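You operate a simulated robot arm through the tools that you are given. There is no shell and no other tool. Be economical: measure what you need, move in short steps, check, and stop when the job is done.

You run a simulated two-armed robot. Do the job below in one go: nothing can be reset, and whatever is moved stays where it is left.

## Task
Hold the wear plate still and brush a patch of grease on it from the grease tin.
Fine: fill the chalked square; use the oil brush and stand it back; seat the tin lid on the tin again. Set down upright: oil brush. A coat counts when it lies all over at full strength: go over it till it gets no stronger.

Only the result counts: the job must be done as asked and must still hold three seconds after the hand-in. Knocking over, shifting, dropping, spilling or breaking anything else fails it. A push-on lid holds only when it is set on centred and level and pressed home; a screw cap is set on level and turned clockwise until tight.

## Robot
Two 6-joint arms with two-finger parallel grippers on one trunk, on a base that drives. Base frame: it is fixed to the floor where the robot stands at the start and does not move with it; the origin is under the middle of the robot, x ahead of it, y to its left, z up; the surface under the hand at the start is at about z = 0.87. Readings come in m, rad, newtons and seconds.
The left shoulder is at the start at [0.06, 0.187, 1.247], the right one opposite. With the tool pointing down near the work surface each hand reaches from about 0.1 to 0.6 m from the robot's upright axis, wherever it stands, measured 20 degrees to its own side. Places, roughly: caster bench top [0.7, -0.4, 0.9]; grease tin rim [0.5, -0.1, 1]; oil brush (5x3x15 cm) [0.6, -0.2, 0.9]; tin lid (9x9x5 cm) [0.5, -0.1, 1]. Payload 1.57 kg a hand.
Tool frame (each hand has its own): the origin (TCP) lies between the finger pads and is the grasp point; the fingertips stand 0.03 m ahead of it; z points along the fingers, y is the line along which they close. The gripper opens to 0.11 m. The fingers are 0.024 m wide and 0.012 m thick; the gripper's body (0.048 by 0.112 m) begins 0.078 m behind the TCP.
Orientation is that of the tool frame in the base frame, as a unit quaternion [x, y, z, w]. With the fingers straight down and closing along the base's y, the tool's x points along the base's -x, its y along +y and its z along -z.

## Interface
- The arms move only by the tool send_rows. It takes "left_steps", "right_steps" or both (then of equal length, played together; a hand with none holds still); each is a list of rows, each a list of 7 numbers: the shift along the base's x, y, z in m, then the turn, a rotation vector about the base's x, y, z in rad, then the gripper command, from -1 (fully open) to 1 (shut), values between in proportion. In form: [[dx, dy, dz, ax, ay, az, hand], ...]. A call has 1 to 8 rows; each row is the pose to reach, as a shift and turn from the pose commanded when the call began. Rows are played at 5 a second. More than 0.05 m and 0.15 rad between two rows, or a gripper value outside its range, and nothing of the call is played. Where a pose cannot be reached the arm comes as near as it can. A force on the tool above 90 N (or 10 N above the force at the start of the call, whichever is more), or a blocked arm, ends the call early, and 0.2 s more pass. Each finger travels about 0.153 m/s and halts on what it meets, pressing with about 38 N; the grip force reading is that of the motor and also rises with nothing between the fingers. The clock runs only during rows and for 0.2 s after the last one: add rows that repeat a pose to give the fingers time. It gives the time, the measured TCP pose, the force on the tool (base axes), the opening and the grip force at its end, in the units of the frame above (readings bear some noise), with the torque about the TCP (base axes, N m) and any sound that the robot's microphone picked up.
- Cameras (640 x 400 px; columns grow to the right, rows downward): "scene" is now at [0.0175, 0.0028, 1.7902]; the picture's right is [0.01, -1.00, 0.00], its down [-0.76, -0.01, -0.65] and it looks along [0.65, 0.01, -0.76] (base axes); focal length 270 px, centre (320, 200). "left" rides on the left gripper at [0.07, -0.016, -0.141] in its tool frame; the picture's right is [0.23, 0.97, 0.00], its down [-0.86, 0.20, -0.48] and it looks along [-0.47, 0.11, 0.88] (tool axes); focal length 222 px, centre (320, 200). "right" rides on the right gripper at [0.07, 0.016, -0.141] in its tool frame; the picture's right is [-0.23, 0.97, 0.00], its down [-0.86, -0.20, -0.48] and it looks along [-0.47, -0.11, 0.88] (tool axes); focal length 222 px, centre (320, 200). There is no depth. A picture from a camera that has moved, and an enlarged one, comes with that camera's place and axes in the base frame and with its lens.
- camera(camera): a new picture of that camera. It takes no simulated time.
- slide_trunk(by): slides the trunk up (or, below 0, down) by that many m; the arms and the scene camera ride with it, the base frame stays. It gives what a move gives, with no picture.
- steer(legs): drives the robot by 1 to 6 legs, each [ahead, left, turn to the left] in m, m and rad, along the robot's own axes; the way and the turn of a leg run together, so that a leg with both is an arc; at most 1.5 m and 3.142 rad a leg. The arms and the cameras ride along, it lands a little off, and it stops where it bumps. It gives what a move gives.
- pan_tilt(pan, tilt): turns the head with the scene camera to pan (to the left, within 1.501 rad either way) and tilt (down, from -0.506 to 1.204), counted from straight ahead of the robot. It gives what a move gives.
- close_up(camera, box): a new picture of the part [left, top, right, bottom] of that camera's present view, enlarged. It takes no simulated time.
- sign_off(): hands the job in; it is judged then, once.

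Go step by step. Nothing tells you exact positions but the pictures and the camera data: compare them with the known pose of the tool, close in by small moves and look again before you grip or let go. The budget is 120 turns and 108 pictures, counting those below and the enlarged ones. Unless the task says otherwise, let go and move clear before handing in, and close with one line.

The tools are called after ">>>" as a command line: name --argument value ..., lists and objects as JSON in quotes. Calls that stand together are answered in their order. send_rows: Moves the arms, as the interface text tells. Its arguments: {"type":"object","properties":{"left_steps":{"type":"array","items":{"type":"array","items":{"type":"number"}}},"right_steps":{"type":"array","items":{"type":"array","items":{"type":"number"}}}},"required":[]} The other tools are called the same way: slide_trunk (by) slides the trunk up or down; steer (legs) drives the base; pan_tilt (pan, tilt) turns the head that bears the scene camera; camera (camera) takes a picture; close_up (camera, box) takes an enlarged picture of a part of a camera's view; sign_off () hands the job in.

At the start:

```text
time_s: 0.0
left_eef_pos: [0.4058, 0.182, 1.3759]
left_tool_rot: [0.0, 1.0, 0.0, 0.0]
left_wrist_force: [-0.6, 0.0, -0.2]
left_wrist_torque: [-0.01, -0.01, -0.01]
left_width: 0.1101
left_grip_force: 0.0
right_eef_pos: [0.4218, -0.2024, 1.3782]
right_tool_rot: [0.0, 1.0, 0.001, 0.0]
right_wrist_force: [0.5, -0.4, 0.6]
right_wrist_torque: [0.01, 0.0, 0.0]
right_width: 0.1102
right_grip_force: 0.0
trunk travel left (down, up): [-0.875, 0.115]
robot x, y, heading: [0.0048, 0.0036, 0.001]
head pan, tilt: [0.009, 0.859]
```

scene: 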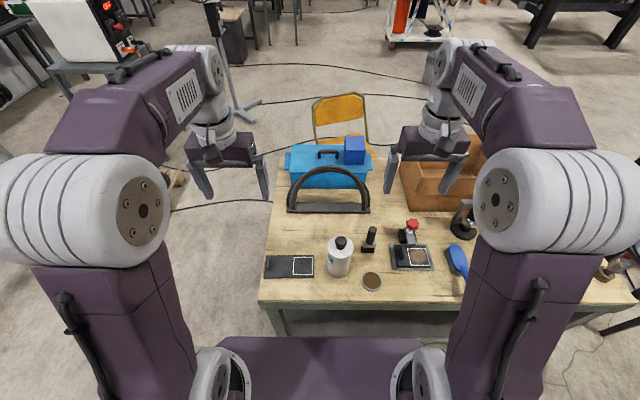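
right: 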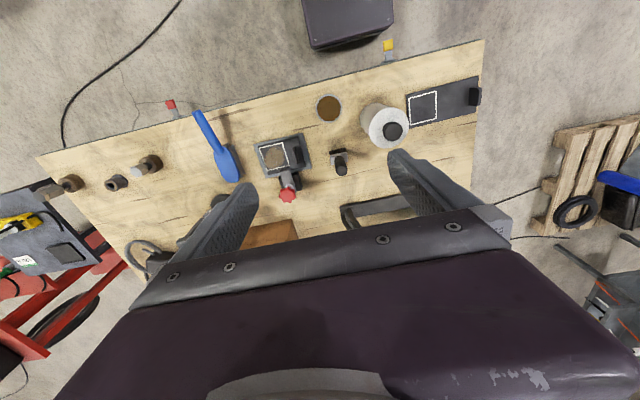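
left: 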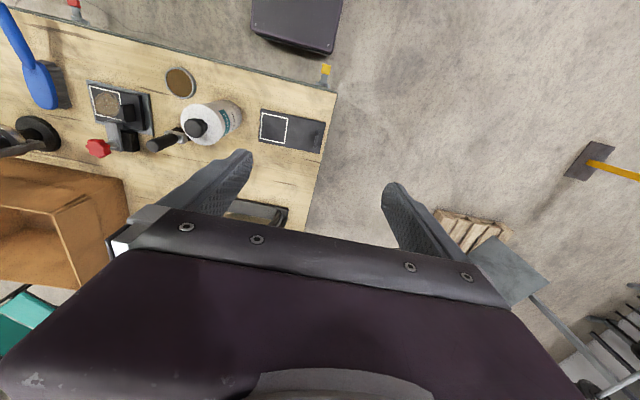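

I see a bench with two plates bearing chalked squares, a white bottle, a small brown disc, a black brush-like item and a toggle clamp. I'll zoom in to tell them apart.

>>> close_up --camera "scene" --box '[250, 200, 490, 350]'

>>> close_up --camera "right" --box '[240, 70, 500, 232]'

>>> close_up --camera "left" --box '[70, 50, 340, 220]'

```text
2.67 times, centred on (370, 275) of scene
camera zoom: at [0.0175, 0.0028, 1.7902], right [0.01, -1.0, 0.0], down [-0.76, -0.01, -0.65], along [0.65, 0.01, -0.76], focal length 721 px, centre (187, 0)
```

zoom: 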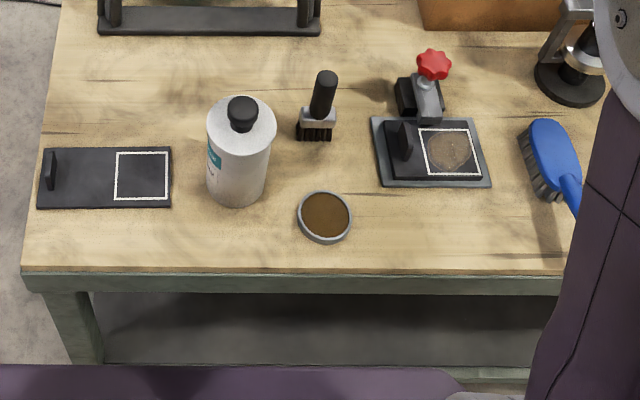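

```text
2.46 times, centred on (370, 151) of right
camera zoom: at [0.3533, -0.186, 1.5188], right [0.23, 0.97, 0.0], down [0.86, -0.2, 0.48], along [0.47, -0.11, -0.88], focal length 547 px, centre (197, 321)
```

zoom: 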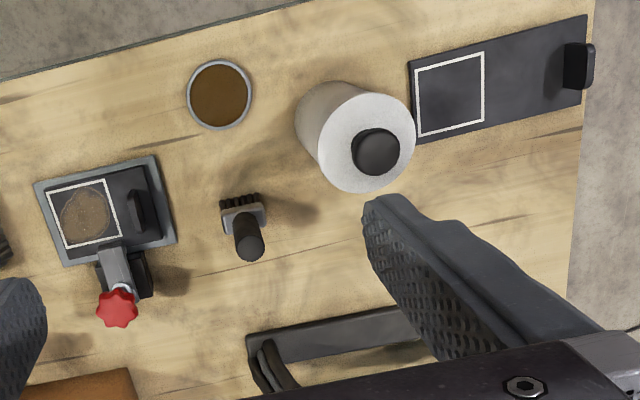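

```text
2.35 times, centred on (205, 135) of left
camera zoom: at [0.3358, 0.1664, 1.5164], right [-0.23, 0.97, 0.0], down [0.86, 0.2, 0.48], along [0.47, 0.11, -0.88], focal length 523 px, centre (591, 353)
```

zoom: 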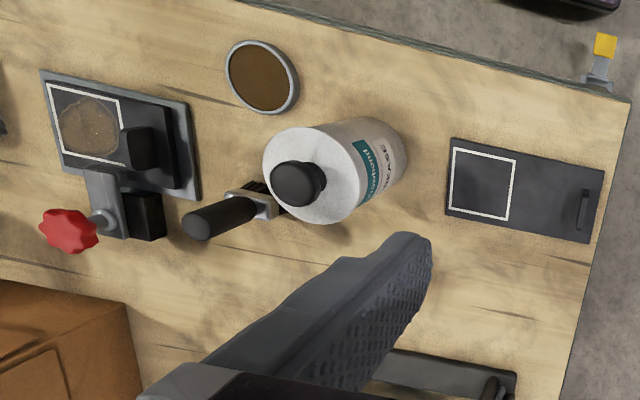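

The white can with a black-knobbed lid should be the grease tin (its rim is near z≈1). The loose plate on the left with the lug, at about (0.48, 0.07–0.2), should be the wear plate. The brown dish and the clamped plate look like decoys. I'll shift the base a little left so the right hand reaches everything, then check labels.

>>> steer --legs '[[0, 0.07, 0]]'

>>> send_rows --right_steps '[[0, 0.03, 0, 0, 0, 0, -1], [-0.03, 0.06, -0.03, 0, 0, 0, -1], [-0.06, 0.08, -0.06, 0, 0, 0, -1], [-0.08, 0.1, -0.09, 0, 0, 0, -1]]' --left_steps '[[-0.03, 0.0, 0, 0, 0, 0, -1], [-0.06, 0, -0.03, 0, 0, 0, -1], [-0.09, 0, -0.06, 0, 0, 0, -1], [-0.12, 0, -0.09, 0, 0, 0, -1]]'

>>> camera --camera "scene"

>>> camera --camera "right"

>>> camera --camera "left"

```text
time_s: 1.0
left_eef_pos: [0.4048, 0.2389, 1.3773]
left_tool_rot: [0.001, 1.0, 0.004, 0.0]
left_wrist_force: [0.0, -0.6, -1.4]
left_wrist_torque: [0.1, -0.02, 0.01]
left_width: 0.1102
left_grip_force: 0.1
right_eef_pos: [0.4218, -0.1458, 1.3756]
right_tool_rot: [0.001, 1.0, 0.004, 0.0]
right_wrist_force: [-0.1, -0.6, 0.6]
right_wrist_torque: [0.12, 0.0, 0.0]
right_width: 0.11
right_grip_force: 0.1
trunk travel left (down, up): [-0.875, 0.115]
robot x, y, heading: [-0.0007, 0.07, -0.001]
head pan, tilt: [0.009, 0.859]
```

```text
refused: row 2 steps farther than a row can; nothing moved
```

```text
101 pictures are left
camera scene: at [0.0175, 0.057, 1.7902], right [0.01, -1.0, -0.01], down [-0.76, 0.0, -0.65], along [0.65, 0.01, -0.76], focal length 270 px, centre (320, 200)
```

scene: 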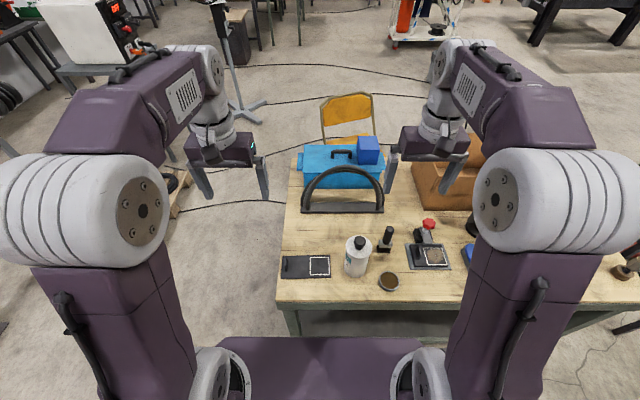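

```text
100 pictures are left
camera right: at [0.3531, -0.13, 1.5171], right [0.23, 0.97, 0.01], down [0.85, -0.2, 0.48], along [0.47, -0.1, -0.88], focal length 222 px, centre (320, 200)
```

right: 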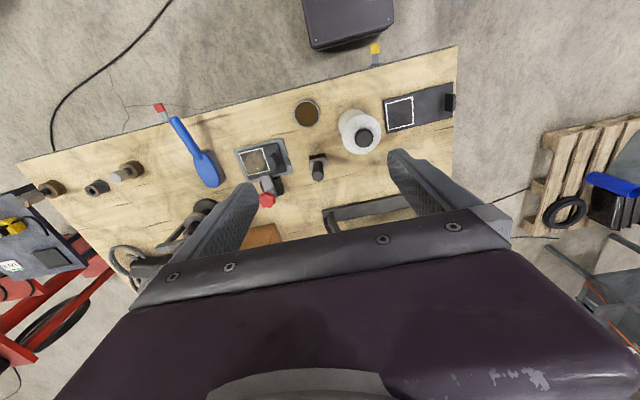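

```text
99 pictures are left
camera left: at [0.336, 0.2225, 1.5178], right [-0.23, 0.97, 0.01], down [0.86, 0.19, 0.48], along [0.47, 0.11, -0.88], focal length 222 px, centre (320, 200)
```

left: 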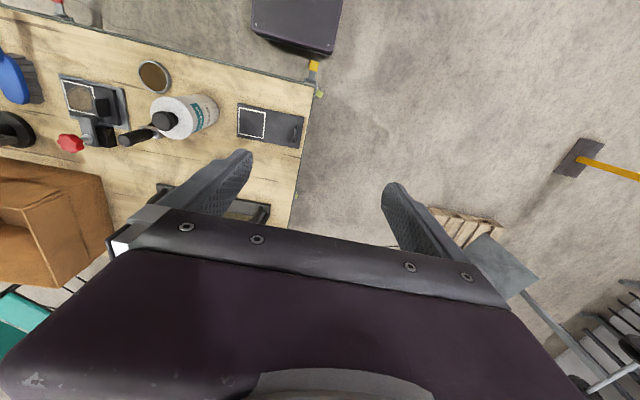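

The base is shifted. Now I'll take detailed close-ups to measure.

>>> close_up --camera "scene" --box '[270, 215, 420, 309]'

>>> close_up --camera "left" --box '[110, 55, 320, 186]'

>>> close_up --camera "right" --box '[280, 75, 460, 187]'

```text
4.26 times, centred on (345, 262) of scene
camera zoom: at [0.0175, 0.057, 1.7902], right [0.01, -1.0, -0.01], down [-0.76, 0.0, -0.65], along [0.65, 0.01, -0.76], focal length 1150 px, centre (214, -64)
```

zoom: 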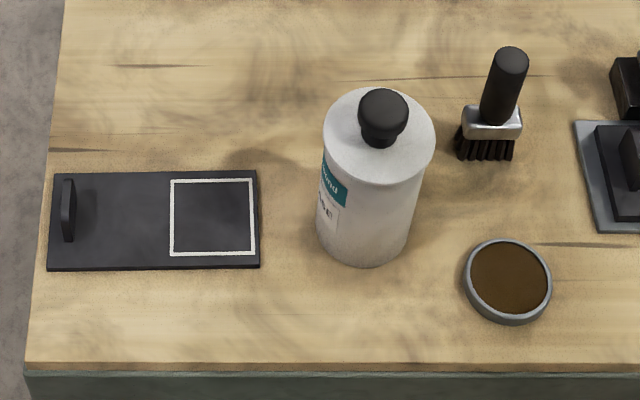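

```text
3.05 times, centred on (215, 120) of left
camera zoom: at [0.336, 0.2225, 1.5178], right [-0.23, 0.97, 0.01], down [0.86, 0.19, 0.48], along [0.47, 0.11, -0.88], focal length 677 px, centre (640, 442)
```

zoom: 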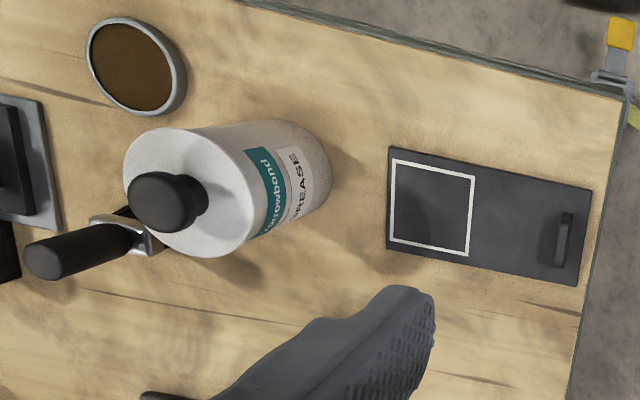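

```text
3.56 times, centred on (370, 131) of right
camera zoom: at [0.3531, -0.13, 1.5171], right [0.23, 0.97, 0.01], down [0.85, -0.2, 0.48], along [0.47, -0.1, -0.88], focal length 790 px, centre (142, 445)
```

zoom: 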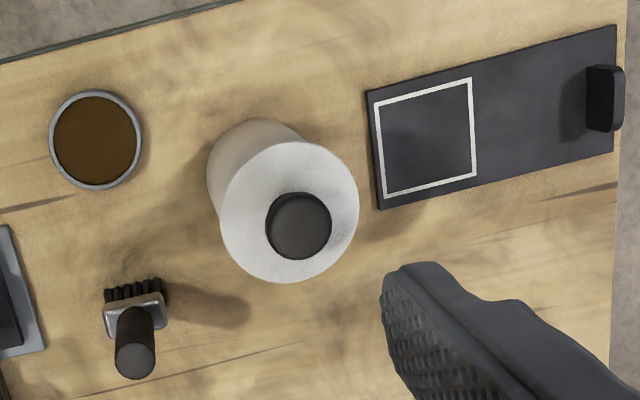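

The label reads GREASE, so the tin is confirmed; its knob top triangulates to about (0.478, −0.063, 1.065). The brush stands at (0.553, −0.18) with its top at ~1.02. I'll bring the right hand over the knob first.

>>> send_rows --right_steps '[[0.01, 0.014, -0.038, 0, 0, 0, -0.2], [0.019, 0.028, -0.076, 0, 0, 0, -0.2], [0.028, 0.042, -0.113, 0, 0, 0, -0.2], [0.038, 0.056, -0.15, 0, 0, 0, -0.2], [0.047, 0.07, -0.188, 0, 0, 0, -0.2], [0.056, 0.083, -0.22, 0, 0, 0, -0.2], [0.056, 0.083, -0.22, 0, 0, 0, -0.2]]'

>>> camera --camera "right"

>>> close_up --camera "scene" --box '[270, 165, 470, 290]'

```text
time_s: 2.6
left_eef_pos: [0.4048, 0.2498, 1.3756]
left_tool_rot: [0.0, 1.0, -0.001, 0.0]
left_wrist_force: [0.0, -0.8, 0.6]
left_wrist_torque: [-0.04, 0.02, 0.0]
left_width: 0.11
left_grip_force: 0.1
right_eef_pos: [0.476, -0.0528, 1.1581]
right_tool_rot: [0.001, 1.0, 0.0, 0.0]
right_wrist_force: [-0.7, 0.4, -0.2]
right_wrist_torque: [0.02, 0.03, 0.01]
right_width: 0.066
right_grip_force: 0.0
trunk travel left (down, up): [-0.875, 0.115]
robot x, y, heading: [-0.0015, 0.0668, 0.001]
head pan, tilt: [0.009, 0.859]
```

```text
95 pictures are left
camera right: at [0.4068, -0.0359, 1.2988], right [0.23, 0.97, 0.0], down [0.85, -0.2, 0.48], along [0.47, -0.11, -0.88], focal length 222 px, centre (320, 200)
```

right: 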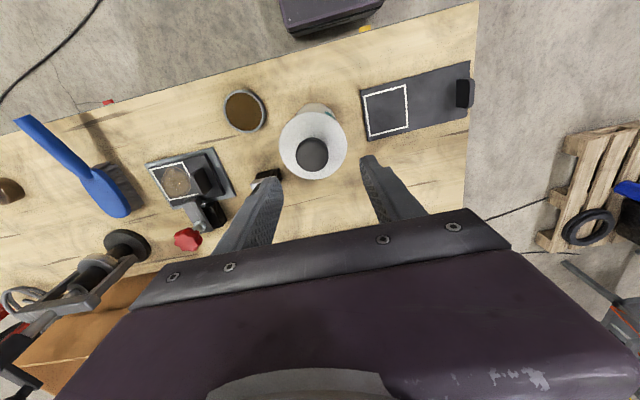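

```text
3.20 times, centred on (370, 228) of scene
camera zoom: at [0.0169, 0.0724, 1.7902], right [0.01, -1.0, 0.0], down [-0.76, -0.01, -0.65], along [0.65, 0.0, -0.76], focal length 865 px, centre (160, 112)
```

zoom: 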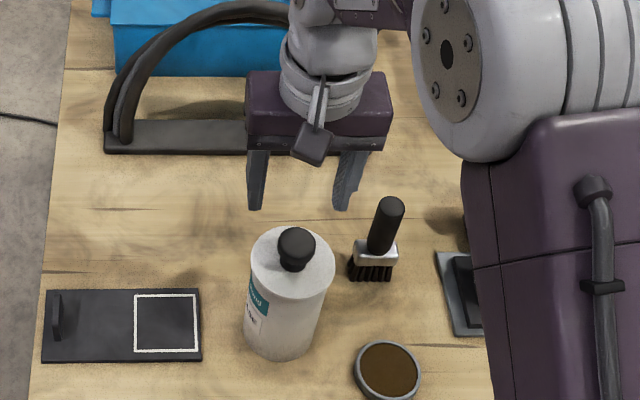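

The knob refines to (0.476, −0.0605). I'll shift right by 8 mm and descend straddling it, stopping just above to check.

>>> send_rows --right_steps '[[0, -0.008, 0, 0, 0, 0, -0.2], [0, -0.008, -0.04, 0, 0, 0, -0.2], [0, -0.008, -0.07, 0, 0, 0, -0.2], [0, -0.008, -0.07, 0, 0, 0, -0.2]]'

>>> close_up --camera "right" --box '[220, 80, 420, 205]'

>>> close_up --camera "scene" --box '[310, 190, 430, 265]'

```text
time_s: 3.6
left_eef_pos: [0.4054, 0.2495, 1.3769]
left_tool_rot: [0.0, 1.0, 0.0, 0.0]
left_wrist_force: [-0.7, 0.0, -0.2]
left_wrist_torque: [-0.01, 0.01, 0.0]
left_width: 0.11
left_grip_force: 0.1
right_eef_pos: [0.4785, -0.0604, 1.0859]
right_tool_rot: [0.0, 1.0, 0.0, 0.0]
right_wrist_force: [-0.7, 0.0, -0.1]
right_wrist_torque: [-0.02, -0.02, -0.01]
right_width: 0.066
right_grip_force: 0.0
trunk travel left (down, up): [-0.875, 0.115]
robot x, y, heading: [-0.003, 0.0691, -0.006]
head pan, tilt: [0.009, 0.859]
```

```text
3.20 times, centred on (320, 142) of right
camera zoom: at [0.4086, -0.0426, 1.227], right [0.23, 0.97, 0.0], down [0.85, -0.2, 0.48], along [0.47, -0.11, -0.88], focal length 711 px, centre (320, 384)
```

zoom: 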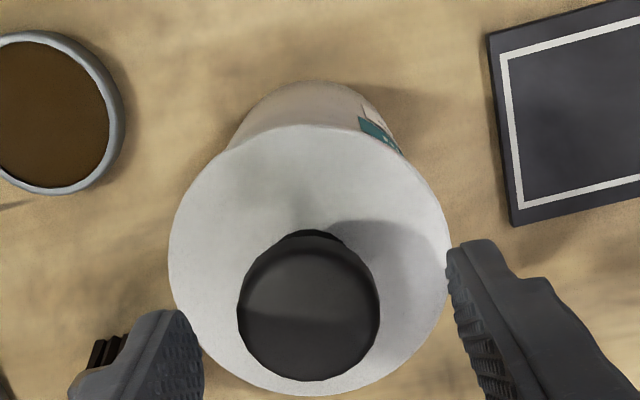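

```text
5.33 times, centred on (370, 228) of scene
camera zoom: at [0.0168, 0.0708, 1.7902], right [0.01, -1.0, 0.0], down [-0.76, -0.01, -0.65], along [0.65, 0.0, -0.76], focal length 1441 px, centre (53, 53)
```

zoom: 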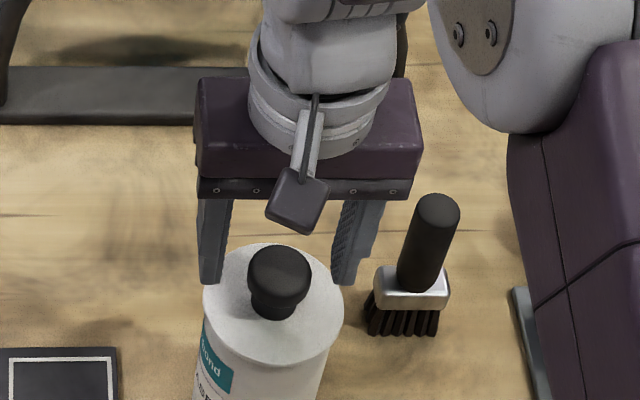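

Aligned in both views. Descending to z≈1.056 and closing on the knob.

>>> send_rows --right_steps '[[-0.001, 0, -0.015, 0, 0, 0, -0.2], [-0.001, 0, -0.03, 0, 0, 0, -0.2], [-0.001, 0, -0.03, 0, 0, 0, 0.3], [-0.001, 0, -0.03, 0, 0, 0, 1], [-0.001, 0, -0.03, 0, 0, 0, 1], [-0.001, 0, -0.03, 0, 0, 0, 1]]'

>>> close_up --camera "scene" --box '[310, 190, 430, 265]'

```text
time_s: 5.0
left_eef_pos: [0.4052, 0.2502, 1.376]
left_tool_rot: [0.001, 1.0, -0.001, -0.001]
left_wrist_force: [0.0, 0.0, -0.8]
left_wrist_torque: [0.01, 0.03, 0.02]
left_width: 0.1101
left_grip_force: 0.0
right_eef_pos: [0.478, -0.0601, 1.0576]
right_tool_rot: [0.001, 1.0, 0.0, 0.0]
right_wrist_force: [0.0, -0.7, -0.3]
right_wrist_torque: [-0.05, 0.01, -0.03]
right_width: 0.0366
right_grip_force: 37.6
trunk travel left (down, up): [-0.875, 0.115]
robot x, y, heading: [0.0029, 0.0686, -0.004]
head pan, tilt: [0.009, 0.859]
```

```text
5.33 times, centred on (370, 228) of scene
camera zoom: at [0.0174, 0.0711, 1.7902], right [0.01, -1.0, 0.0], down [-0.76, -0.01, -0.65], along [0.65, 0.0, -0.76], focal length 1441 px, centre (53, 53)
```

zoom: 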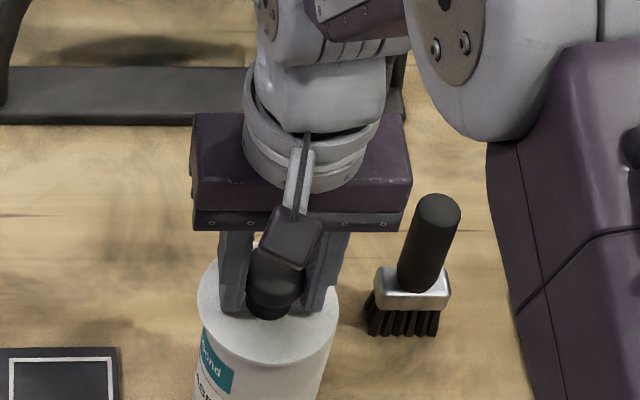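

The knob is gripped (width 0.037). Now a slow vertical pull.

>>> send_rows --right_steps '[[0, 0, 0.003, 0, 0, 0, 1], [0, 0, 0.006, 0, 0, 0, 1], [0, 0, 0.009, 0, 0, 0, 1], [0, 0, 0.012, 0, 0, 0, 1]]'

>>> close_up --camera "scene" --box '[310, 190, 430, 265]'

```text
time_s: 6.0
left_eef_pos: [0.4069, 0.2484, 1.3754]
left_tool_rot: [0.001, 1.0, 0.001, 0.0]
left_wrist_force: [0.5, 0.5, 0.0]
left_wrist_torque: [-0.01, 0.01, -0.01]
left_width: 0.1101
left_grip_force: 0.1
right_eef_pos: [0.476, -0.0592, 1.0695]
right_tool_rot: [0.002, 1.0, 0.001, 0.0]
right_wrist_force: [1.1, 0.1, -0.1]
right_wrist_torque: [0.04, 0.01, -0.01]
right_width: 0.0368
right_grip_force: 37.9
trunk travel left (down, up): [-0.875, 0.115]
robot x, y, heading: [0.0017, 0.0677, -0.007]
head pan, tilt: [0.009, 0.859]
```

```text
5.33 times, centred on (370, 228) of scene
camera zoom: at [0.0176, 0.071, 1.7902], right [0.01, -1.0, 0.0], down [-0.76, -0.01, -0.65], along [0.65, 0.0, -0.76], focal length 1441 px, centre (53, 53)
```

zoom: 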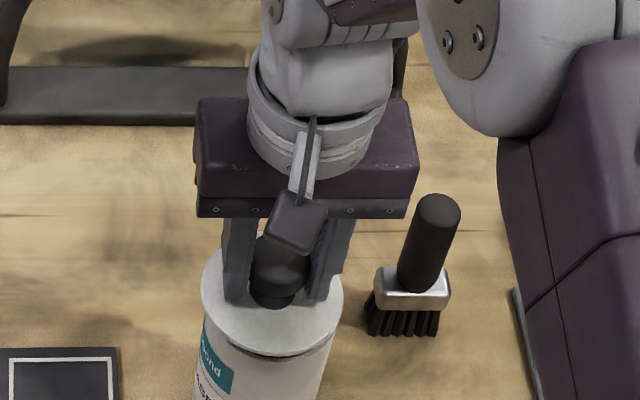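

The lid came off cleanly, with the tin still standing. I'll lift it well clear and look into the tin.

>>> send_rows --right_steps '[[0, 0, 0.04, 0, 0, 0, 1], [0, 0, 0.08, 0, 0, 0, 1], [0.04, 0.0, 0.1, 0, 0, 0, 1], [0.08, 0.005, 0.1, 0, 0, 0, 1], [0.117, 0.01, 0.1, 0, 0, 0, 1], [0.117, 0.01, 0.1, 0, 0, 0, 1]]'

>>> close_up --camera "scene" --box '[270, 165, 470, 290]'

>>> close_up --camera "right" --box '[180, 0, 480, 187]'

```text
time_s: 7.4
left_eef_pos: [0.4051, 0.2488, 1.3758]
left_tool_rot: [0.001, 1.0, 0.0, 0.0]
left_wrist_force: [0.7, -0.2, 0.5]
left_wrist_torque: [0.0, 0.02, 0.01]
left_width: 0.1098
left_grip_force: 0.1
right_eef_pos: [0.5921, -0.0512, 1.1692]
right_tool_rot: [0.001, 1.0, 0.0, 0.0]
right_wrist_force: [-0.2, 0.0, -0.4]
right_wrist_torque: [-0.01, -0.01, 0.03]
right_width: 0.0368
right_grip_force: 37.6
trunk travel left (down, up): [-0.875, 0.115]
robot x, y, heading: [-0.0009, 0.0671, -0.001]
head pan, tilt: [0.009, 0.859]
```

```text
3.20 times, centred on (370, 228) of scene
camera zoom: at [0.0166, 0.071, 1.7902], right [0.01, -1.0, 0.0], down [-0.76, -0.01, -0.65], along [0.65, 0.0, -0.76], focal length 865 px, centre (160, 112)
```

zoom: 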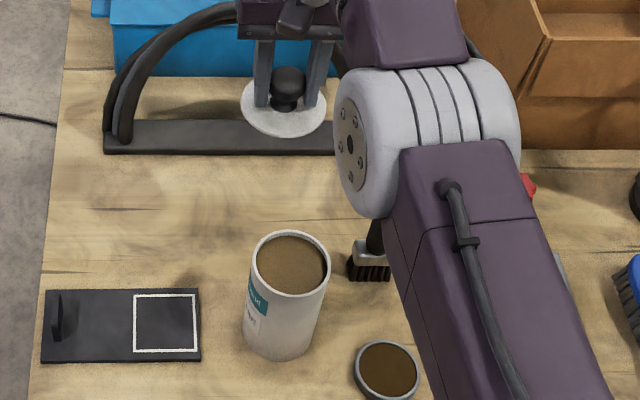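

```text
2.13 times, centred on (330, 94) of right
camera zoom: at [0.5226, -0.0348, 1.3106], right [0.23, 0.97, 0.0], down [0.86, -0.2, 0.48], along [0.46, -0.11, -0.88], focal length 474 px, centre (299, 427)
```

zoom: 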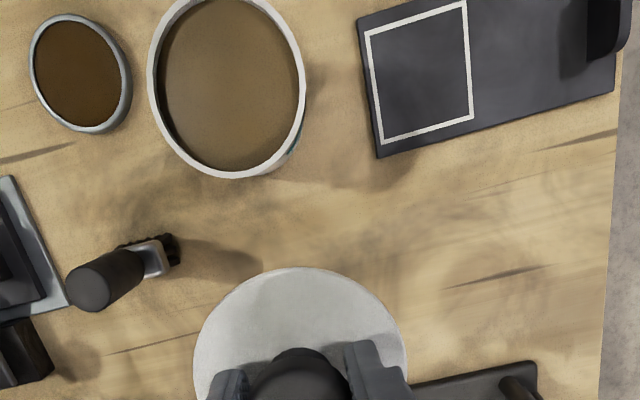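

Grease lies just below the rim. I'll set the lid down a bit further from the brush, at about (0.595, 0.01), lowering in stages.

>>> send_rows --right_steps '[[0.002, 0.03, -0.01, 0, 0, 0, 1], [0.003, 0.06, -0.03, 0, 0, 0, 1], [0.003, 0.06, -0.07, 0, 0, 0, 1], [0.003, 0.06, -0.11, 0, 0, 0, 1], [0.003, 0.06, -0.15, 0, 0, 0, 1], [0.003, 0.06, -0.19, 0, 0, 0, 1], [0.003, 0.06, -0.22, 0, 0, 0, 1], [0.003, 0.06, -0.22, 0, 0, 0, 1]]'

>>> close_up --camera "scene" --box '[270, 165, 470, 290]'

>>> camera --camera "right"

```text
time_s: 9.2
left_eef_pos: [0.4059, 0.2502, 1.3754]
left_tool_rot: [0.001, 1.0, 0.0, -0.001]
left_wrist_force: [-0.6, 0.6, 0.0]
left_wrist_torque: [0.02, 0.0, 0.0]
left_width: 0.11
left_grip_force: 0.0
right_eef_pos: [0.5669, 0.0036, 0.9592]
right_tool_rot: [0.001, 1.0, 0.0, 0.0]
right_wrist_force: [0.1, -1.1, -0.6]
right_wrist_torque: [-0.04, -0.01, -0.02]
right_width: 0.0368
right_grip_force: 37.9
right hand out of reach, approached as far as the arm can: row 1, 2, 3, 4, 5, 6, 7, 8
trunk travel left (down, up): [-0.875, 0.115]
robot x, y, heading: [-0.0006, 0.0692, -0.0]
head pan, tilt: [0.009, 0.859]
```

```text
3.20 times, centred on (370, 228) of scene
camera zoom: at [0.0172, 0.0716, 1.7902], right [0.01, -1.0, 0.0], down [-0.76, -0.01, -0.65], along [0.65, 0.0, -0.76], focal length 865 px, centre (160, 112)
```

zoom: 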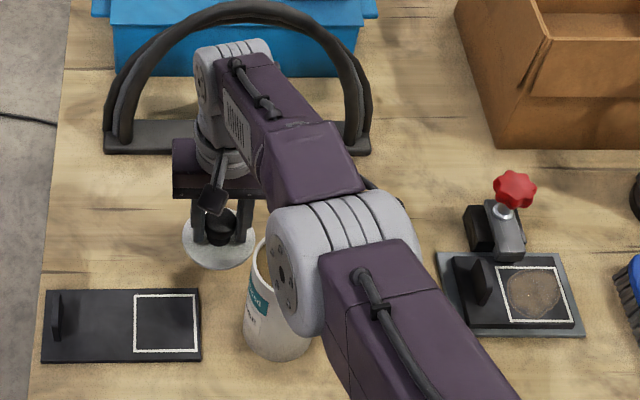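

```text
86 pictures are left
camera right: at [0.4976, 0.021, 1.1008], right [0.23, 0.97, 0.0], down [0.85, -0.2, 0.48], along [0.47, -0.11, -0.88], focal length 222 px, centre (320, 200)
```

right: 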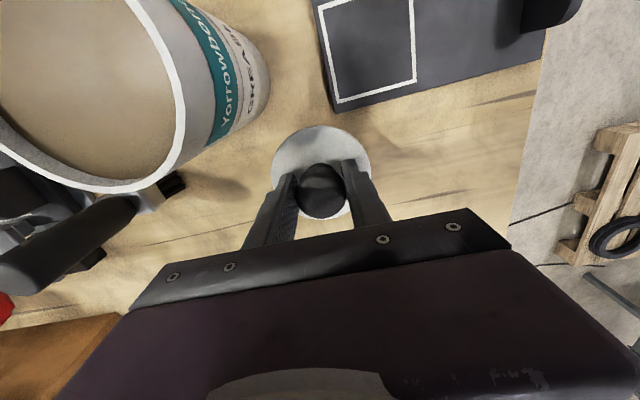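

The arm is at its reach limit at x≈0.567. I'll choose a spot around (0.570, −0.03), clear of plate, tin and brush, and check where the hand goes.

>>> send_rows --right_steps '[[-0.015, -0.02, 0.0, 0, 0, 0, 1], [-0.025, -0.04, 0, 0, 0, 0, 1], [-0.025, -0.04, 0, 0, 0, 0, 1]]'

```text
time_s: 10.0
left_eef_pos: [0.4063, 0.2497, 1.3751]
left_tool_rot: [0.0, 1.0, 0.0, 0.0]
left_wrist_force: [0.4, 0.1, 0.4]
left_wrist_torque: [-0.03, -0.01, 0.0]
left_width: 0.11
left_grip_force: 0.1
right_eef_pos: [0.5443, -0.0353, 0.9603]
right_tool_rot: [0.0, 1.0, 0.0, 0.0]
right_wrist_force: [3.2, -0.4, 0.0]
right_wrist_torque: [-0.03, -0.06, 0.06]
right_width: 0.0369
right_grip_force: 37.8
trunk travel left (down, up): [-0.875, 0.115]
robot x, y, heading: [-0.001, 0.0708, 0.003]
head pan, tilt: [0.009, 0.859]
```

The command base was the clipped pose, so the lid drifted toward the tin and is lightly touching. Moving forward away immediately.

>>> send_rows --right_steps '[[0.028, 0.006, 0.0, 0, 0, 0, 1], [0.028, 0.006, 0, 0, 0, 0, 1]]'

>>> camera --camera "right"

>>> close_up --camera "scene" --box '[270, 165, 470, 290]'

```text
time_s: 10.6
left_eef_pos: [0.4055, 0.2498, 1.3752]
left_tool_rot: [0.001, 1.0, 0.0, -0.001]
left_wrist_force: [0.6, 0.2, -0.8]
left_wrist_torque: [-0.01, -0.01, 0.02]
left_width: 0.11
left_grip_force: 0.0
right_eef_pos: [0.5693, -0.0317, 0.9599]
right_tool_rot: [0.001, 1.0, 0.0, 0.0]
right_wrist_force: [-0.2, -0.6, -0.3]
right_wrist_torque: [0.01, -0.02, 0.01]
right_width: 0.0367
right_grip_force: 37.8
trunk travel left (down, up): [-0.875, 0.115]
robot x, y, heading: [0.0004, 0.0665, -0.003]
head pan, tilt: [0.009, 0.859]
```

```text
85 pictures are left
camera right: at [0.5011, -0.0136, 1.1007], right [0.23, 0.97, 0.0], down [0.86, -0.2, 0.48], along [0.46, -0.11, -0.88], focal length 222 px, centre (320, 200)
```

right: 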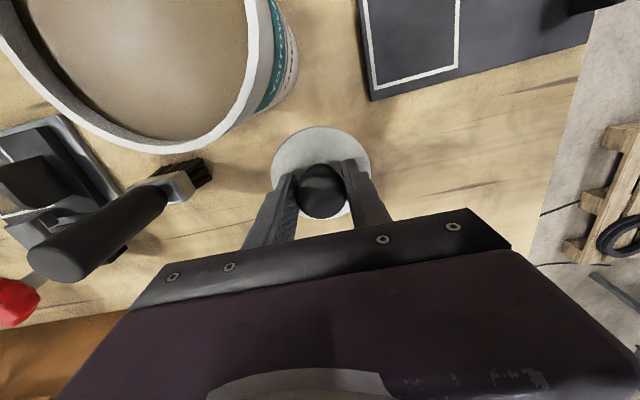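

```text
3.20 times, centred on (370, 228) of scene
camera zoom: at [0.0179, 0.0712, 1.7902], right [0.01, -1.0, 0.0], down [-0.76, -0.01, -0.65], along [0.65, 0.0, -0.76], focal length 865 px, centre (160, 112)
```

zoom: 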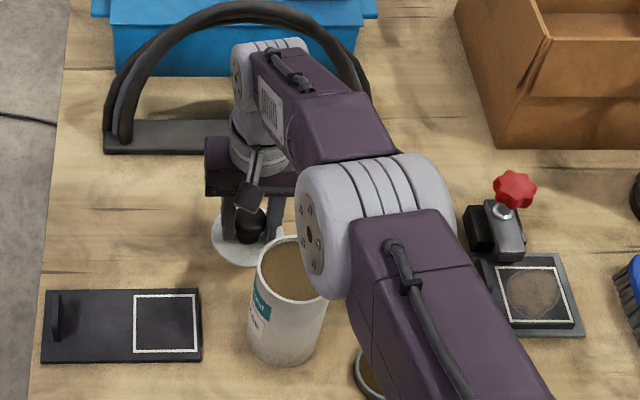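

The lid is clear again and the tin stands, shifted by a few millimetres at most. Lowering the lid to the bench.

>>> send_rows --right_steps '[[0.0, 0, -0.02, 0, 0, 0, 1], [0, 0, -0.038, 0, 0, 0, 1], [0, 0, -0.044, 0, 0, 0, 1], [0, 0, -0.049, 0, 0, 0, 1]]'

>>> close_up --camera "right" --box '[220, 80, 420, 205]'

```text
time_s: 11.6
left_eef_pos: [0.4068, 0.2494, 1.3762]
left_tool_rot: [0.001, 1.0, 0.0, 0.0]
left_wrist_force: [0.5, 0.1, -0.3]
left_wrist_torque: [0.01, 0.01, 0.05]
left_width: 0.1102
left_grip_force: 0.0
right_eef_pos: [0.5588, -0.0326, 0.9179]
right_tool_rot: [0.0, 1.0, 0.0, 0.001]
right_wrist_force: [0.2, 0.1, -1.2]
right_wrist_torque: [0.0, 0.01, -0.02]
right_width: 0.0367
right_grip_force: 38.5
right hand out of reach, approached as far as the arm can: row 2, 3, 4
trunk travel left (down, up): [-0.875, 0.115]
robot x, y, heading: [-0.0011, 0.0677, -0.001]
head pan, tilt: [0.009, 0.859]
```

```text
3.20 times, centred on (320, 142) of right
camera zoom: at [0.4901, -0.0161, 1.0575], right [0.23, 0.97, 0.0], down [0.85, -0.2, 0.48], along [0.47, -0.11, -0.88], focal length 711 px, centre (320, 384)
```

zoom: 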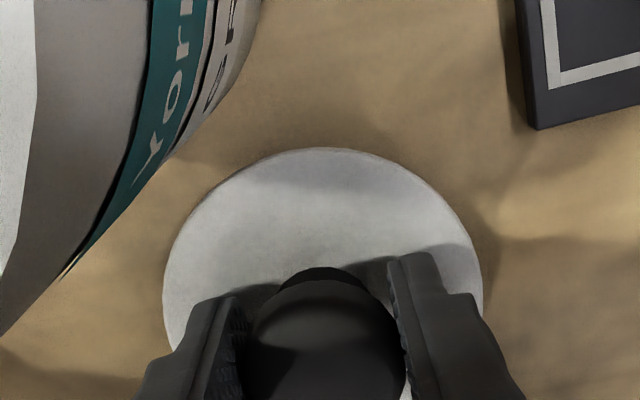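

The arm is at its reach limit about 5 mm above the bench, with the gap to the tin still visible. I'll lower the trunk slightly to touch down.

>>> slide_trunk --by -0.005

>>> close_up --camera "right" --box '[220, 80, 420, 205]'

```text
time_s: 12.2
left_eef_pos: [0.4038, 0.2493, 1.3713]
left_tool_rot: [0.001, 1.0, 0.0, 0.001]
left_wrist_force: [-0.7, 1.2, 0.2]
left_wrist_torque: [-0.02, -0.01, 0.02]
left_width: 0.1102
left_grip_force: 0.2
right_eef_pos: [0.5589, -0.0342, 0.9145]
right_tool_rot: [0.001, 1.0, 0.0, 0.002]
right_wrist_force: [-1.3, -1.2, 15.0]
right_wrist_torque: [-0.01, 0.1, -0.02]
right_width: 0.0368
right_grip_force: 37.5
trunk travel left (down, up): [-0.87, 0.12]
robot x, y, heading: [0.0015, 0.0682, 0.0]
head pan, tilt: [0.009, 0.859]
```

```text
3.20 times, centred on (320, 142) of right
camera zoom: at [0.4893, -0.016, 1.0545], right [0.23, 0.97, 0.0], down [0.85, -0.2, 0.48], along [0.47, -0.11, -0.88], focal length 711 px, centre (320, 384)
```

zoom: 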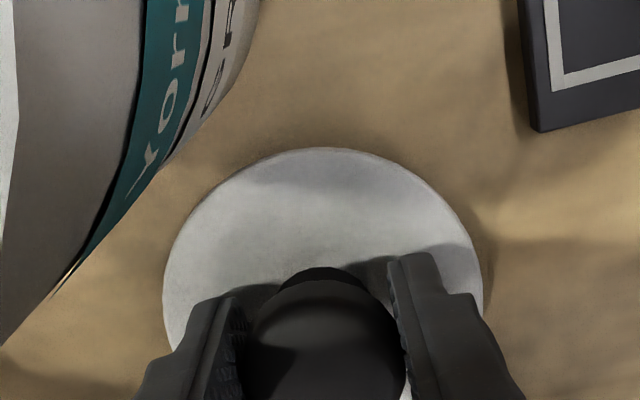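

The lid is on the bench (15 N contact). Opening and lifting away.

>>> send_rows --right_steps '[[0, 0, 0.002, 0, 0, 0, 0], [0, 0, 0.002, 0, 0, 0, -0.2], [0, 0, 0.002, 0, 0, 0, -0.2], [0, 0, 0.04, 0, 0, 0, -0.2], [0, 0, 0.08, 0, 0, 0, -0.2], [-0.01, 0.0, 0.12, 0, 0, 0, -0.2], [-0.02, 0, 0.16, 0, 0, 0, -0.2], [-0.05, 0, 0.19, 0, 0, 0, -0.2]]'

>>> close_up --camera "scene" --box '[270, 165, 470, 290]'

>>> camera --camera "right"

```text
time_s: 13.9
left_eef_pos: [0.4055, 0.2495, 1.3712]
left_tool_rot: [0.0, 1.0, 0.0, 0.0]
left_wrist_force: [-0.8, -0.2, 0.3]
left_wrist_torque: [0.04, 0.02, -0.02]
left_width: 0.11
left_grip_force: 0.0
right_eef_pos: [0.5883, -0.0238, 1.0851]
right_tool_rot: [0.001, 1.0, -0.001, -0.001]
right_wrist_force: [0.4, -0.2, 0.4]
right_wrist_torque: [-0.05, -0.01, 0.01]
right_width: 0.0662
right_grip_force: 0.2
right hand out of reach, approached as far as the arm can: row 4, 5, 6, 7, 8
trunk travel left (down, up): [-0.87, 0.12]
robot x, y, heading: [-0.0, 0.0664, -0.001]
head pan, tilt: [0.009, 0.859]
```

```text
3.20 times, centred on (370, 228) of scene
camera zoom: at [0.0171, 0.0713, 1.7852], right [0.01, -1.0, 0.0], down [-0.76, -0.01, -0.65], along [0.65, 0.0, -0.76], focal length 865 px, centre (160, 112)
```

zoom: 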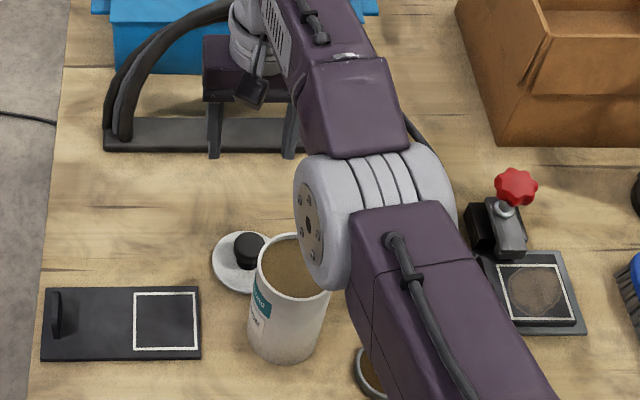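

```text
80 pictures are left
camera right: at [0.5198, -0.0067, 1.225], right [0.23, 0.97, 0.0], down [0.86, -0.2, 0.48], along [0.46, -0.11, -0.88], focal length 222 px, centre (320, 200)
```

right: 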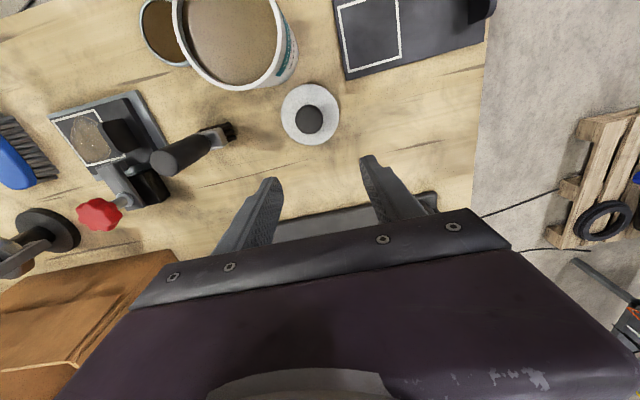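

The lid sits upright at about (0.56, −0.03). Next, move the right hand over the brush handle.

>>> send_rows --right_steps '[[-0.015, -0.03, 0.025, 0, 0, 0, -0.2], [-0.02, -0.07, 0.03, 0, 0, 0, -0.2], [-0.03, -0.11, 0.03, 0, 0, 0, -0.2], [-0.035, -0.156, 0.03, 0, 0, 0, -0.2], [-0.035, -0.156, 0.03, 0, 0, 0, -0.2]]'

>>> close_up --camera "right" --box '[220, 30, 460, 180]'

>>> close_up --camera "scene" --box '[270, 165, 470, 290]'

```text
time_s: 15.2
left_eef_pos: [0.4058, 0.2487, 1.3704]
left_tool_rot: [0.001, 1.0, 0.0, -0.001]
left_wrist_force: [0.0, -0.3, -0.2]
left_wrist_torque: [-0.01, -0.02, -0.03]
left_width: 0.1101
left_grip_force: 0.0
right_eef_pos: [0.5947, -0.174, 1.1196]
right_tool_rot: [0.001, 1.0, -0.001, -0.001]
right_wrist_force: [-0.7, 0.3, -0.2]
right_wrist_torque: [0.0, -0.01, -0.01]
right_width: 0.0658
right_grip_force: 0.0
right hand out of reach, approached as far as the arm can: row 1, 2, 3, 4, 5
trunk travel left (down, up): [-0.87, 0.12]
robot x, y, heading: [-0.0029, 0.0692, 0.002]
head pan, tilt: [0.009, 0.859]
```

```text
2.67 times, centred on (340, 105) of right
camera zoom: at [0.5256, -0.1585, 1.2615], right [0.23, 0.97, 0.0], down [0.86, -0.2, 0.48], along [0.46, -0.11, -0.88], focal length 592 px, centre (267, 453)
```

zoom: 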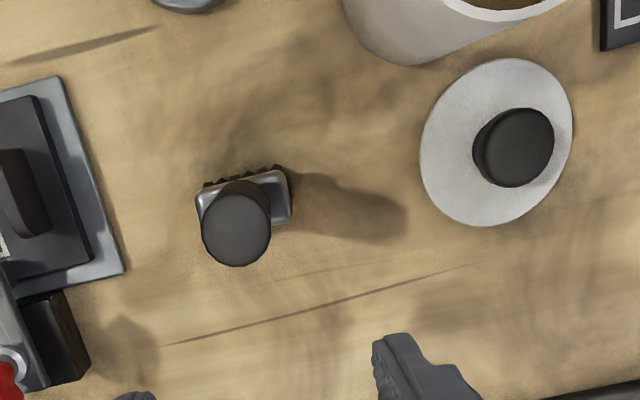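

```text
3.20 times, centred on (370, 228) of scene
camera zoom: at [0.0177, 0.0715, 1.7852], right [0.01, -1.0, 0.0], down [-0.76, -0.01, -0.65], along [0.65, 0.0, -0.76], focal length 865 px, centre (160, 112)
```

zoom: 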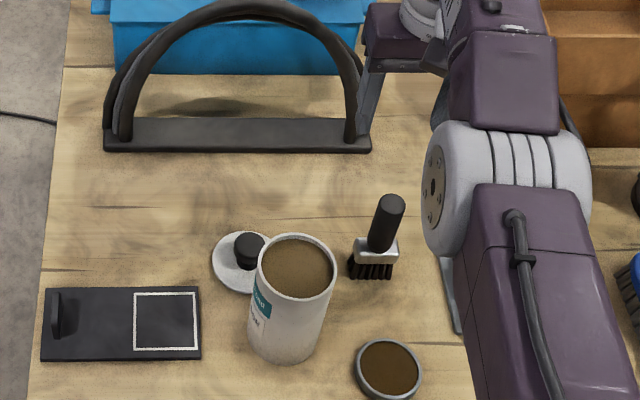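

The arm is stretched near a straight elbow and overshot in x. The brush is at (0.553, −0.177); I'll pull back gently in x.

>>> send_rows --right_steps '[[-0.02, 0, 0.01, 0, 0, 0, -0.2], [-0.041, -0.003, 0.01, 0, 0, 0, -0.2], [-0.041, -0.003, 0.01, 0, 0, 0, -0.2]]'

```text
time_s: 15.9
left_eef_pos: [0.4055, 0.2494, 1.3697]
left_tool_rot: [0.0, 1.0, 0.0, 0.001]
left_wrist_force: [1.1, 0.0, -0.2]
left_wrist_torque: [0.0, 0.0, -0.02]
left_width: 0.1098
left_grip_force: 0.1
right_eef_pos: [0.5936, -0.1799, 1.133]
right_tool_rot: [0.001, 1.0, 0.0, -0.002]
right_wrist_force: [1.1, -0.4, 0.4]
right_wrist_torque: [0.03, -0.01, 0.01]
right_width: 0.0657
right_grip_force: 0.0
right hand out of reach, approached as far as the arm can: row 1, 2, 3
trunk travel left (down, up): [-0.87, 0.12]
robot x, y, heading: [-0.0006, 0.0677, -0.002]
head pan, tilt: [0.009, 0.859]
```

The elbow seems locked straight. I'll pull back farther at a safe height to make it unbend.

>>> send_rows --right_steps '[[-0.04, 0, 0.02, 0, 0, 0, -0.2], [-0.08, 0.005, 0.03, 0, 0, 0, -0.2], [-0.1, 0.01, 0.03, 0, 0, 0, -0.2], [-0.1, 0.01, 0.03, 0, 0, 0, -0.2]]'

```text
time_s: 16.9
left_eef_pos: [0.4056, 0.2486, 1.3707]
left_tool_rot: [0.001, 1.0, 0.0, 0.0]
left_wrist_force: [-0.4, 0.9, 0.0]
left_wrist_torque: [-0.01, 0.01, 0.0]
left_width: 0.1099
left_grip_force: 0.0
right_eef_pos: [0.5924, -0.1831, 1.1482]
right_tool_rot: [0.001, 1.0, -0.001, -0.002]
right_wrist_force: [-0.5, -0.5, -0.1]
right_wrist_torque: [-0.01, 0.0, 0.01]
right_width: 0.066
right_grip_force: 0.1
right hand out of reach, approached as far as the arm can: row 1, 2, 3, 4
trunk travel left (down, up): [-0.87, 0.12]
robot x, y, heading: [-0.0013, 0.0702, -0.001]
head pan, tilt: [0.009, 0.859]
```

Still stuck at full stretch. I'll demand a larger retraction over more rows, well above everything.

>>> send_rows --right_steps '[[-0.045, 0, 0.02, 0, 0, 0, -0.2], [-0.09, 0, 0.03, 0, 0, 0, -0.2], [-0.135, 0, 0.04, 0, 0, 0, -0.2], [-0.18, 0, 0.05, 0, 0, 0, -0.2], [-0.18, 0, 0.05, 0, 0, 0, -0.2], [-0.18, 0, 0.05, 0, 0, 0, -0.2], [-0.18, 0, 0.05, 0, 0, 0, -0.2], [-0.18, 0, 0.05, 0, 0, 0, -0.2]]'

>>> camera --camera "scene"

```text
time_s: 18.8
left_eef_pos: [0.4057, 0.2494, 1.37]
left_tool_rot: [0.001, 1.0, -0.001, -0.001]
left_wrist_force: [0.4, -0.3, 0.4]
left_wrist_torque: [0.0, -0.04, -0.01]
left_width: 0.11
left_grip_force: 0.0
right_eef_pos: [0.5861, -0.1932, 1.1817]
right_tool_rot: [0.001, 1.0, 0.0, -0.001]
right_wrist_force: [0.3, 0.3, 0.0]
right_wrist_torque: [-0.03, 0.02, 0.01]
right_width: 0.066
right_grip_force: 0.1
right hand out of reach, approached as far as the arm can: row 1, 2, 3, 4, 5, 6, 7, 8
trunk travel left (down, up): [-0.87, 0.12]
robot x, y, heading: [-0.0008, 0.0658, 0.001]
head pan, tilt: [0.009, 0.859]
```

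```text
77 pictures are left
camera scene: at [0.0175, 0.071, 1.7852], right [0.01, -1.0, 0.0], down [-0.76, -0.01, -0.65], along [0.65, 0.0, -0.76], focal length 270 px, centre (320, 200)
```

scene: 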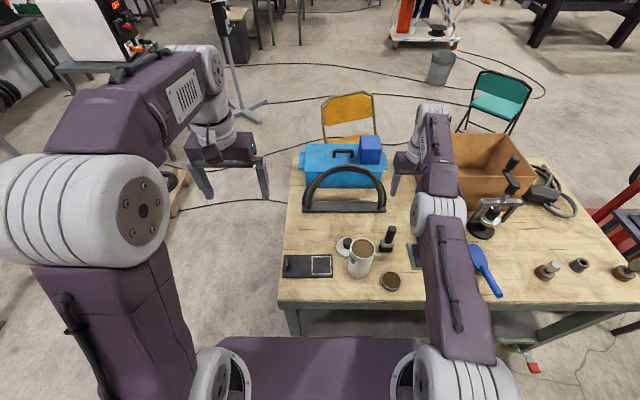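

The arm is clearly straight. Bending the elbow should come naturally from moving downward rather than upward, so I'll retract while moving down within the safe height.

>>> send_rows --right_steps '[[0, 0.0, -0.04, 0, 0, 0, -0.2], [-0.03, 0, -0.06, 0, 0, 0, -0.2], [-0.06, 0, -0.08, 0, 0, 0, -0.2], [-0.09, 0, -0.08, 0, 0, 0, -0.2], [-0.09, 0, -0.08, 0, 0, 0, -0.2]]'

```text
time_s: 19.9
left_eef_pos: [0.4059, 0.2493, 1.3701]
left_tool_rot: [0.002, 1.0, -0.001, 0.0]
left_wrist_force: [-0.4, 0.3, 0.2]
left_wrist_torque: [-0.03, 0.02, -0.01]
left_width: 0.1098
left_grip_force: 0.0
right_eef_pos: [0.5912, -0.1945, 1.1263]
right_tool_rot: [0.002, 1.0, 0.0, -0.002]
right_wrist_force: [-0.5, -0.1, 0.4]
right_wrist_torque: [-0.01, -0.01, 0.01]
right_width: 0.0659
right_grip_force: 0.1
right hand out of reach, approached as far as the arm can: row 1, 2, 3, 4, 5
trunk travel left (down, up): [-0.87, 0.12]
robot x, y, heading: [0.0012, 0.0707, -0.003]
head pan, tilt: [0.009, 0.859]
```

Hypothesis: near a straight elbow even a small retraction needs a big elbow change, which gets rejected. I'll retract in tiny growing increments.

>>> send_rows --right_steps '[[-0.0005, 0, 0, 0, 0, 0, -0.2], [-0.0015, 0, 0, 0, 0, 0, -0.2], [-0.003, 0, 0, 0, 0, 0, -0.2], [-0.006, 0, 0, 0, 0, 0, -0.2], [-0.01, 0, 0, 0, 0, 0, -0.2], [-0.016, 0.004, 0, 0, 0, 0, -0.2], [-0.025, 0.01, 0, 0, 0, 0, -0.2], [-0.036, 0.015, 0, 0, 0, 0, -0.2]]'

```text
time_s: 21.8
left_eef_pos: [0.4043, 0.2474, 1.3701]
left_tool_rot: [0.001, 1.0, 0.0, 0.0]
left_wrist_force: [-0.4, -0.8, 0.3]
left_wrist_torque: [0.02, 0.04, 0.0]
left_width: 0.11
left_grip_force: 0.0
right_eef_pos: [0.5924, -0.19, 1.1306]
right_tool_rot: [0.0, 1.0, -0.001, -0.002]
right_wrist_force: [0.0, -0.4, 0.4]
right_wrist_torque: [-0.02, 0.0, -0.01]
right_width: 0.066
right_grip_force: 0.0
right hand out of reach, approached as far as the arm can: row 4, 5, 6, 7, 8
trunk travel left (down, up): [-0.87, 0.12]
robot x, y, heading: [-0.0001, 0.0674, 0.0]
head pan, tilt: [0.009, 0.859]
```

Still locked. Earlier it escaped after an outward overshoot with sideways motion, so I'll mimic that.

>>> send_rows --right_steps '[[0.03, 0.03, 0.0, 0, 0, 0, -0.2], [0.03, 0.07, -0.02, 0, 0, 0, -0.2], [0.03, 0.1, -0.05, 0, 0, 0, -0.2], [0.03, 0.1, -0.05, 0, 0, 0, -0.2]]'

>>> send_rows --right_steps '[[-0.015, -0.02, 0, 0, 0, 0, -0.2], [-0.04, -0.04, 0.0, 0, 0, 0, -0.2], [-0.04, -0.04, 0, 0, 0, 0, -0.2]]'

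```text
time_s: 22.8
left_eef_pos: [0.4054, 0.2487, 1.3705]
left_tool_rot: [0.001, 1.0, 0.001, 0.0]
left_wrist_force: [-0.2, -0.4, 0.5]
left_wrist_torque: [0.0, -0.01, -0.02]
left_width: 0.1101
left_grip_force: 0.1
right_eef_pos: [0.5995, -0.0914, 1.0796]
right_tool_rot: [0.001, 1.0, 0.0, 0.0]
right_wrist_force: [-0.3, 0.4, 0.6]
right_wrist_torque: [-0.02, 0.03, 0.02]
right_width: 0.0657
right_grip_force: 0.1
right hand out of reach, approached as far as the arm can: row 1, 2, 3, 4
trunk travel left (down, up): [-0.87, 0.12]
robot x, y, heading: [0.0016, 0.0689, 0.001]
head pan, tilt: [0.009, 0.859]
```

```text
time_s: 23.6
left_eef_pos: [0.4058, 0.249, 1.3702]
left_tool_rot: [0.001, 1.0, 0.0, -0.001]
left_wrist_force: [-1.0, 0.9, 0.6]
left_wrist_torque: [-0.01, 0.0, 0.0]
left_width: 0.1098
left_grip_force: 0.1
right_eef_pos: [0.597, -0.1272, 1.0791]
right_tool_rot: [0.001, 1.0, 0.001, -0.001]
right_wrist_force: [0.0, -0.9, -0.2]
right_wrist_torque: [0.05, 0.03, -0.01]
right_width: 0.066
right_grip_force: 0.1
right hand out of reach, approached as far as the arm can: row 1, 2, 3
trunk travel left (down, up): [-0.87, 0.12]
robot x, y, heading: [-0.0012, 0.0687, -0.002]
head pan, tilt: [0.009, 0.859]
```

Still locked. I'll try reseeding with a small trunk slide, then a retraction combined with a tool pitch.

>>> slide_trunk --by 0.03

>>> send_rows --right_steps '[[-0.03, 0.0, 0, 0, -0.14, 0, -0.2], [-0.06, 0, 0, 0, -0.28, 0, -0.2], [-0.1, 0, 0.02, 0, -0.42, 0, -0.2], [-0.13, 0, 0.03, 0, -0.56, 0, -0.2], [-0.13, 0, 0.03, 0, -0.56, 0, -0.2]]'

```text
time_s: 24.3
left_eef_pos: [0.4061, 0.2493, 1.3993]
left_tool_rot: [0.001, 1.0, 0.0, 0.0]
left_wrist_force: [0.3, 0.4, 0.9]
left_wrist_torque: [0.0, -0.02, 0.0]
left_width: 0.1098
left_grip_force: 0.0
right_eef_pos: [0.598, -0.1251, 1.1084]
right_tool_rot: [0.002, 1.0, 0.0, -0.001]
right_wrist_force: [0.2, -0.5, -0.9]
right_wrist_torque: [-0.01, 0.03, 0.02]
right_width: 0.066
right_grip_force: 0.1
trunk travel left (down, up): [-0.9, 0.09]
robot x, y, heading: [0.0003, 0.0666, -0.001]
head pan, tilt: [0.009, 0.859]
```

```text
time_s: 25.5
left_eef_pos: [0.406, 0.2489, 1.4021]
left_tool_rot: [0.001, 1.0, 0.0, 0.0]
left_wrist_force: [-0.5, -0.8, -0.2]
left_wrist_torque: [-0.05, -0.01, 0.01]
left_width: 0.11
left_grip_force: 0.1
right_eef_pos: [0.6991, -0.1362, 1.2257]
right_tool_rot: [0.001, 0.974, 0.0, 0.224]
right_wrist_force: [-0.4, -0.9, -0.4]
right_wrist_torque: [0.04, 0.02, 0.0]
right_width: 0.0658
right_grip_force: 0.1
right hand out of reach, approached as far as the arm can: row 1, 2, 3, 4, 5
trunk travel left (down, up): [-0.9, 0.09]
robot x, y, heading: [-0.0014, 0.0686, -0.004]
head pan, tilt: [0.009, 0.859]
```

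Something odd holds the arm straight. Let me look at the arm's actual shape before trying more.

>>> camera --camera "scene"

>>> camera --camera "left"

```text
76 pictures are left
camera scene: at [0.0172, 0.0713, 1.8152], right [0.01, -1.0, 0.0], down [-0.76, -0.01, -0.65], along [0.65, 0.0, -0.76], focal length 270 px, centre (320, 200)
```

scene: 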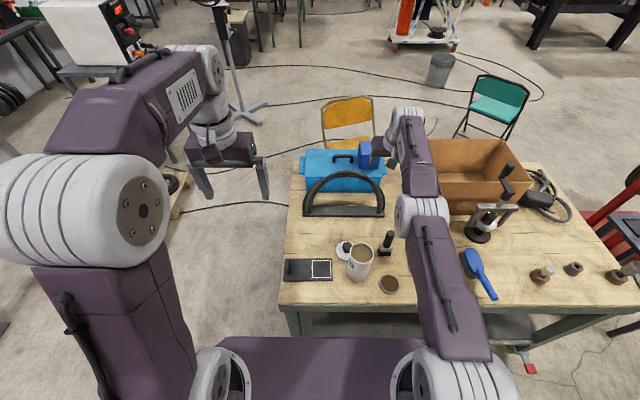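

```text
75 pictures are left
camera left: at [0.3358, 0.2344, 1.5415], right [-0.23, 0.97, 0.0], down [0.86, 0.2, 0.48], along [0.47, 0.11, -0.88], focal length 222 px, centre (320, 200)
```

left: 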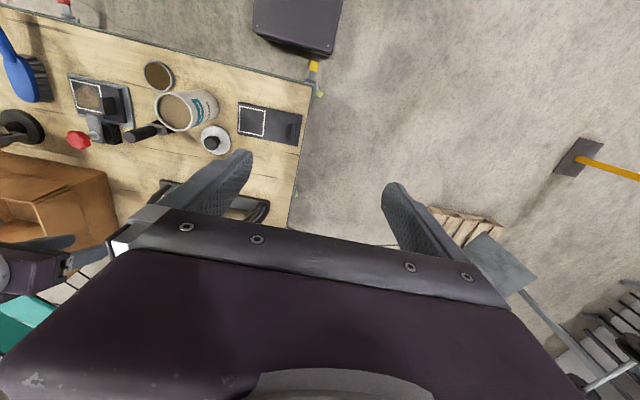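

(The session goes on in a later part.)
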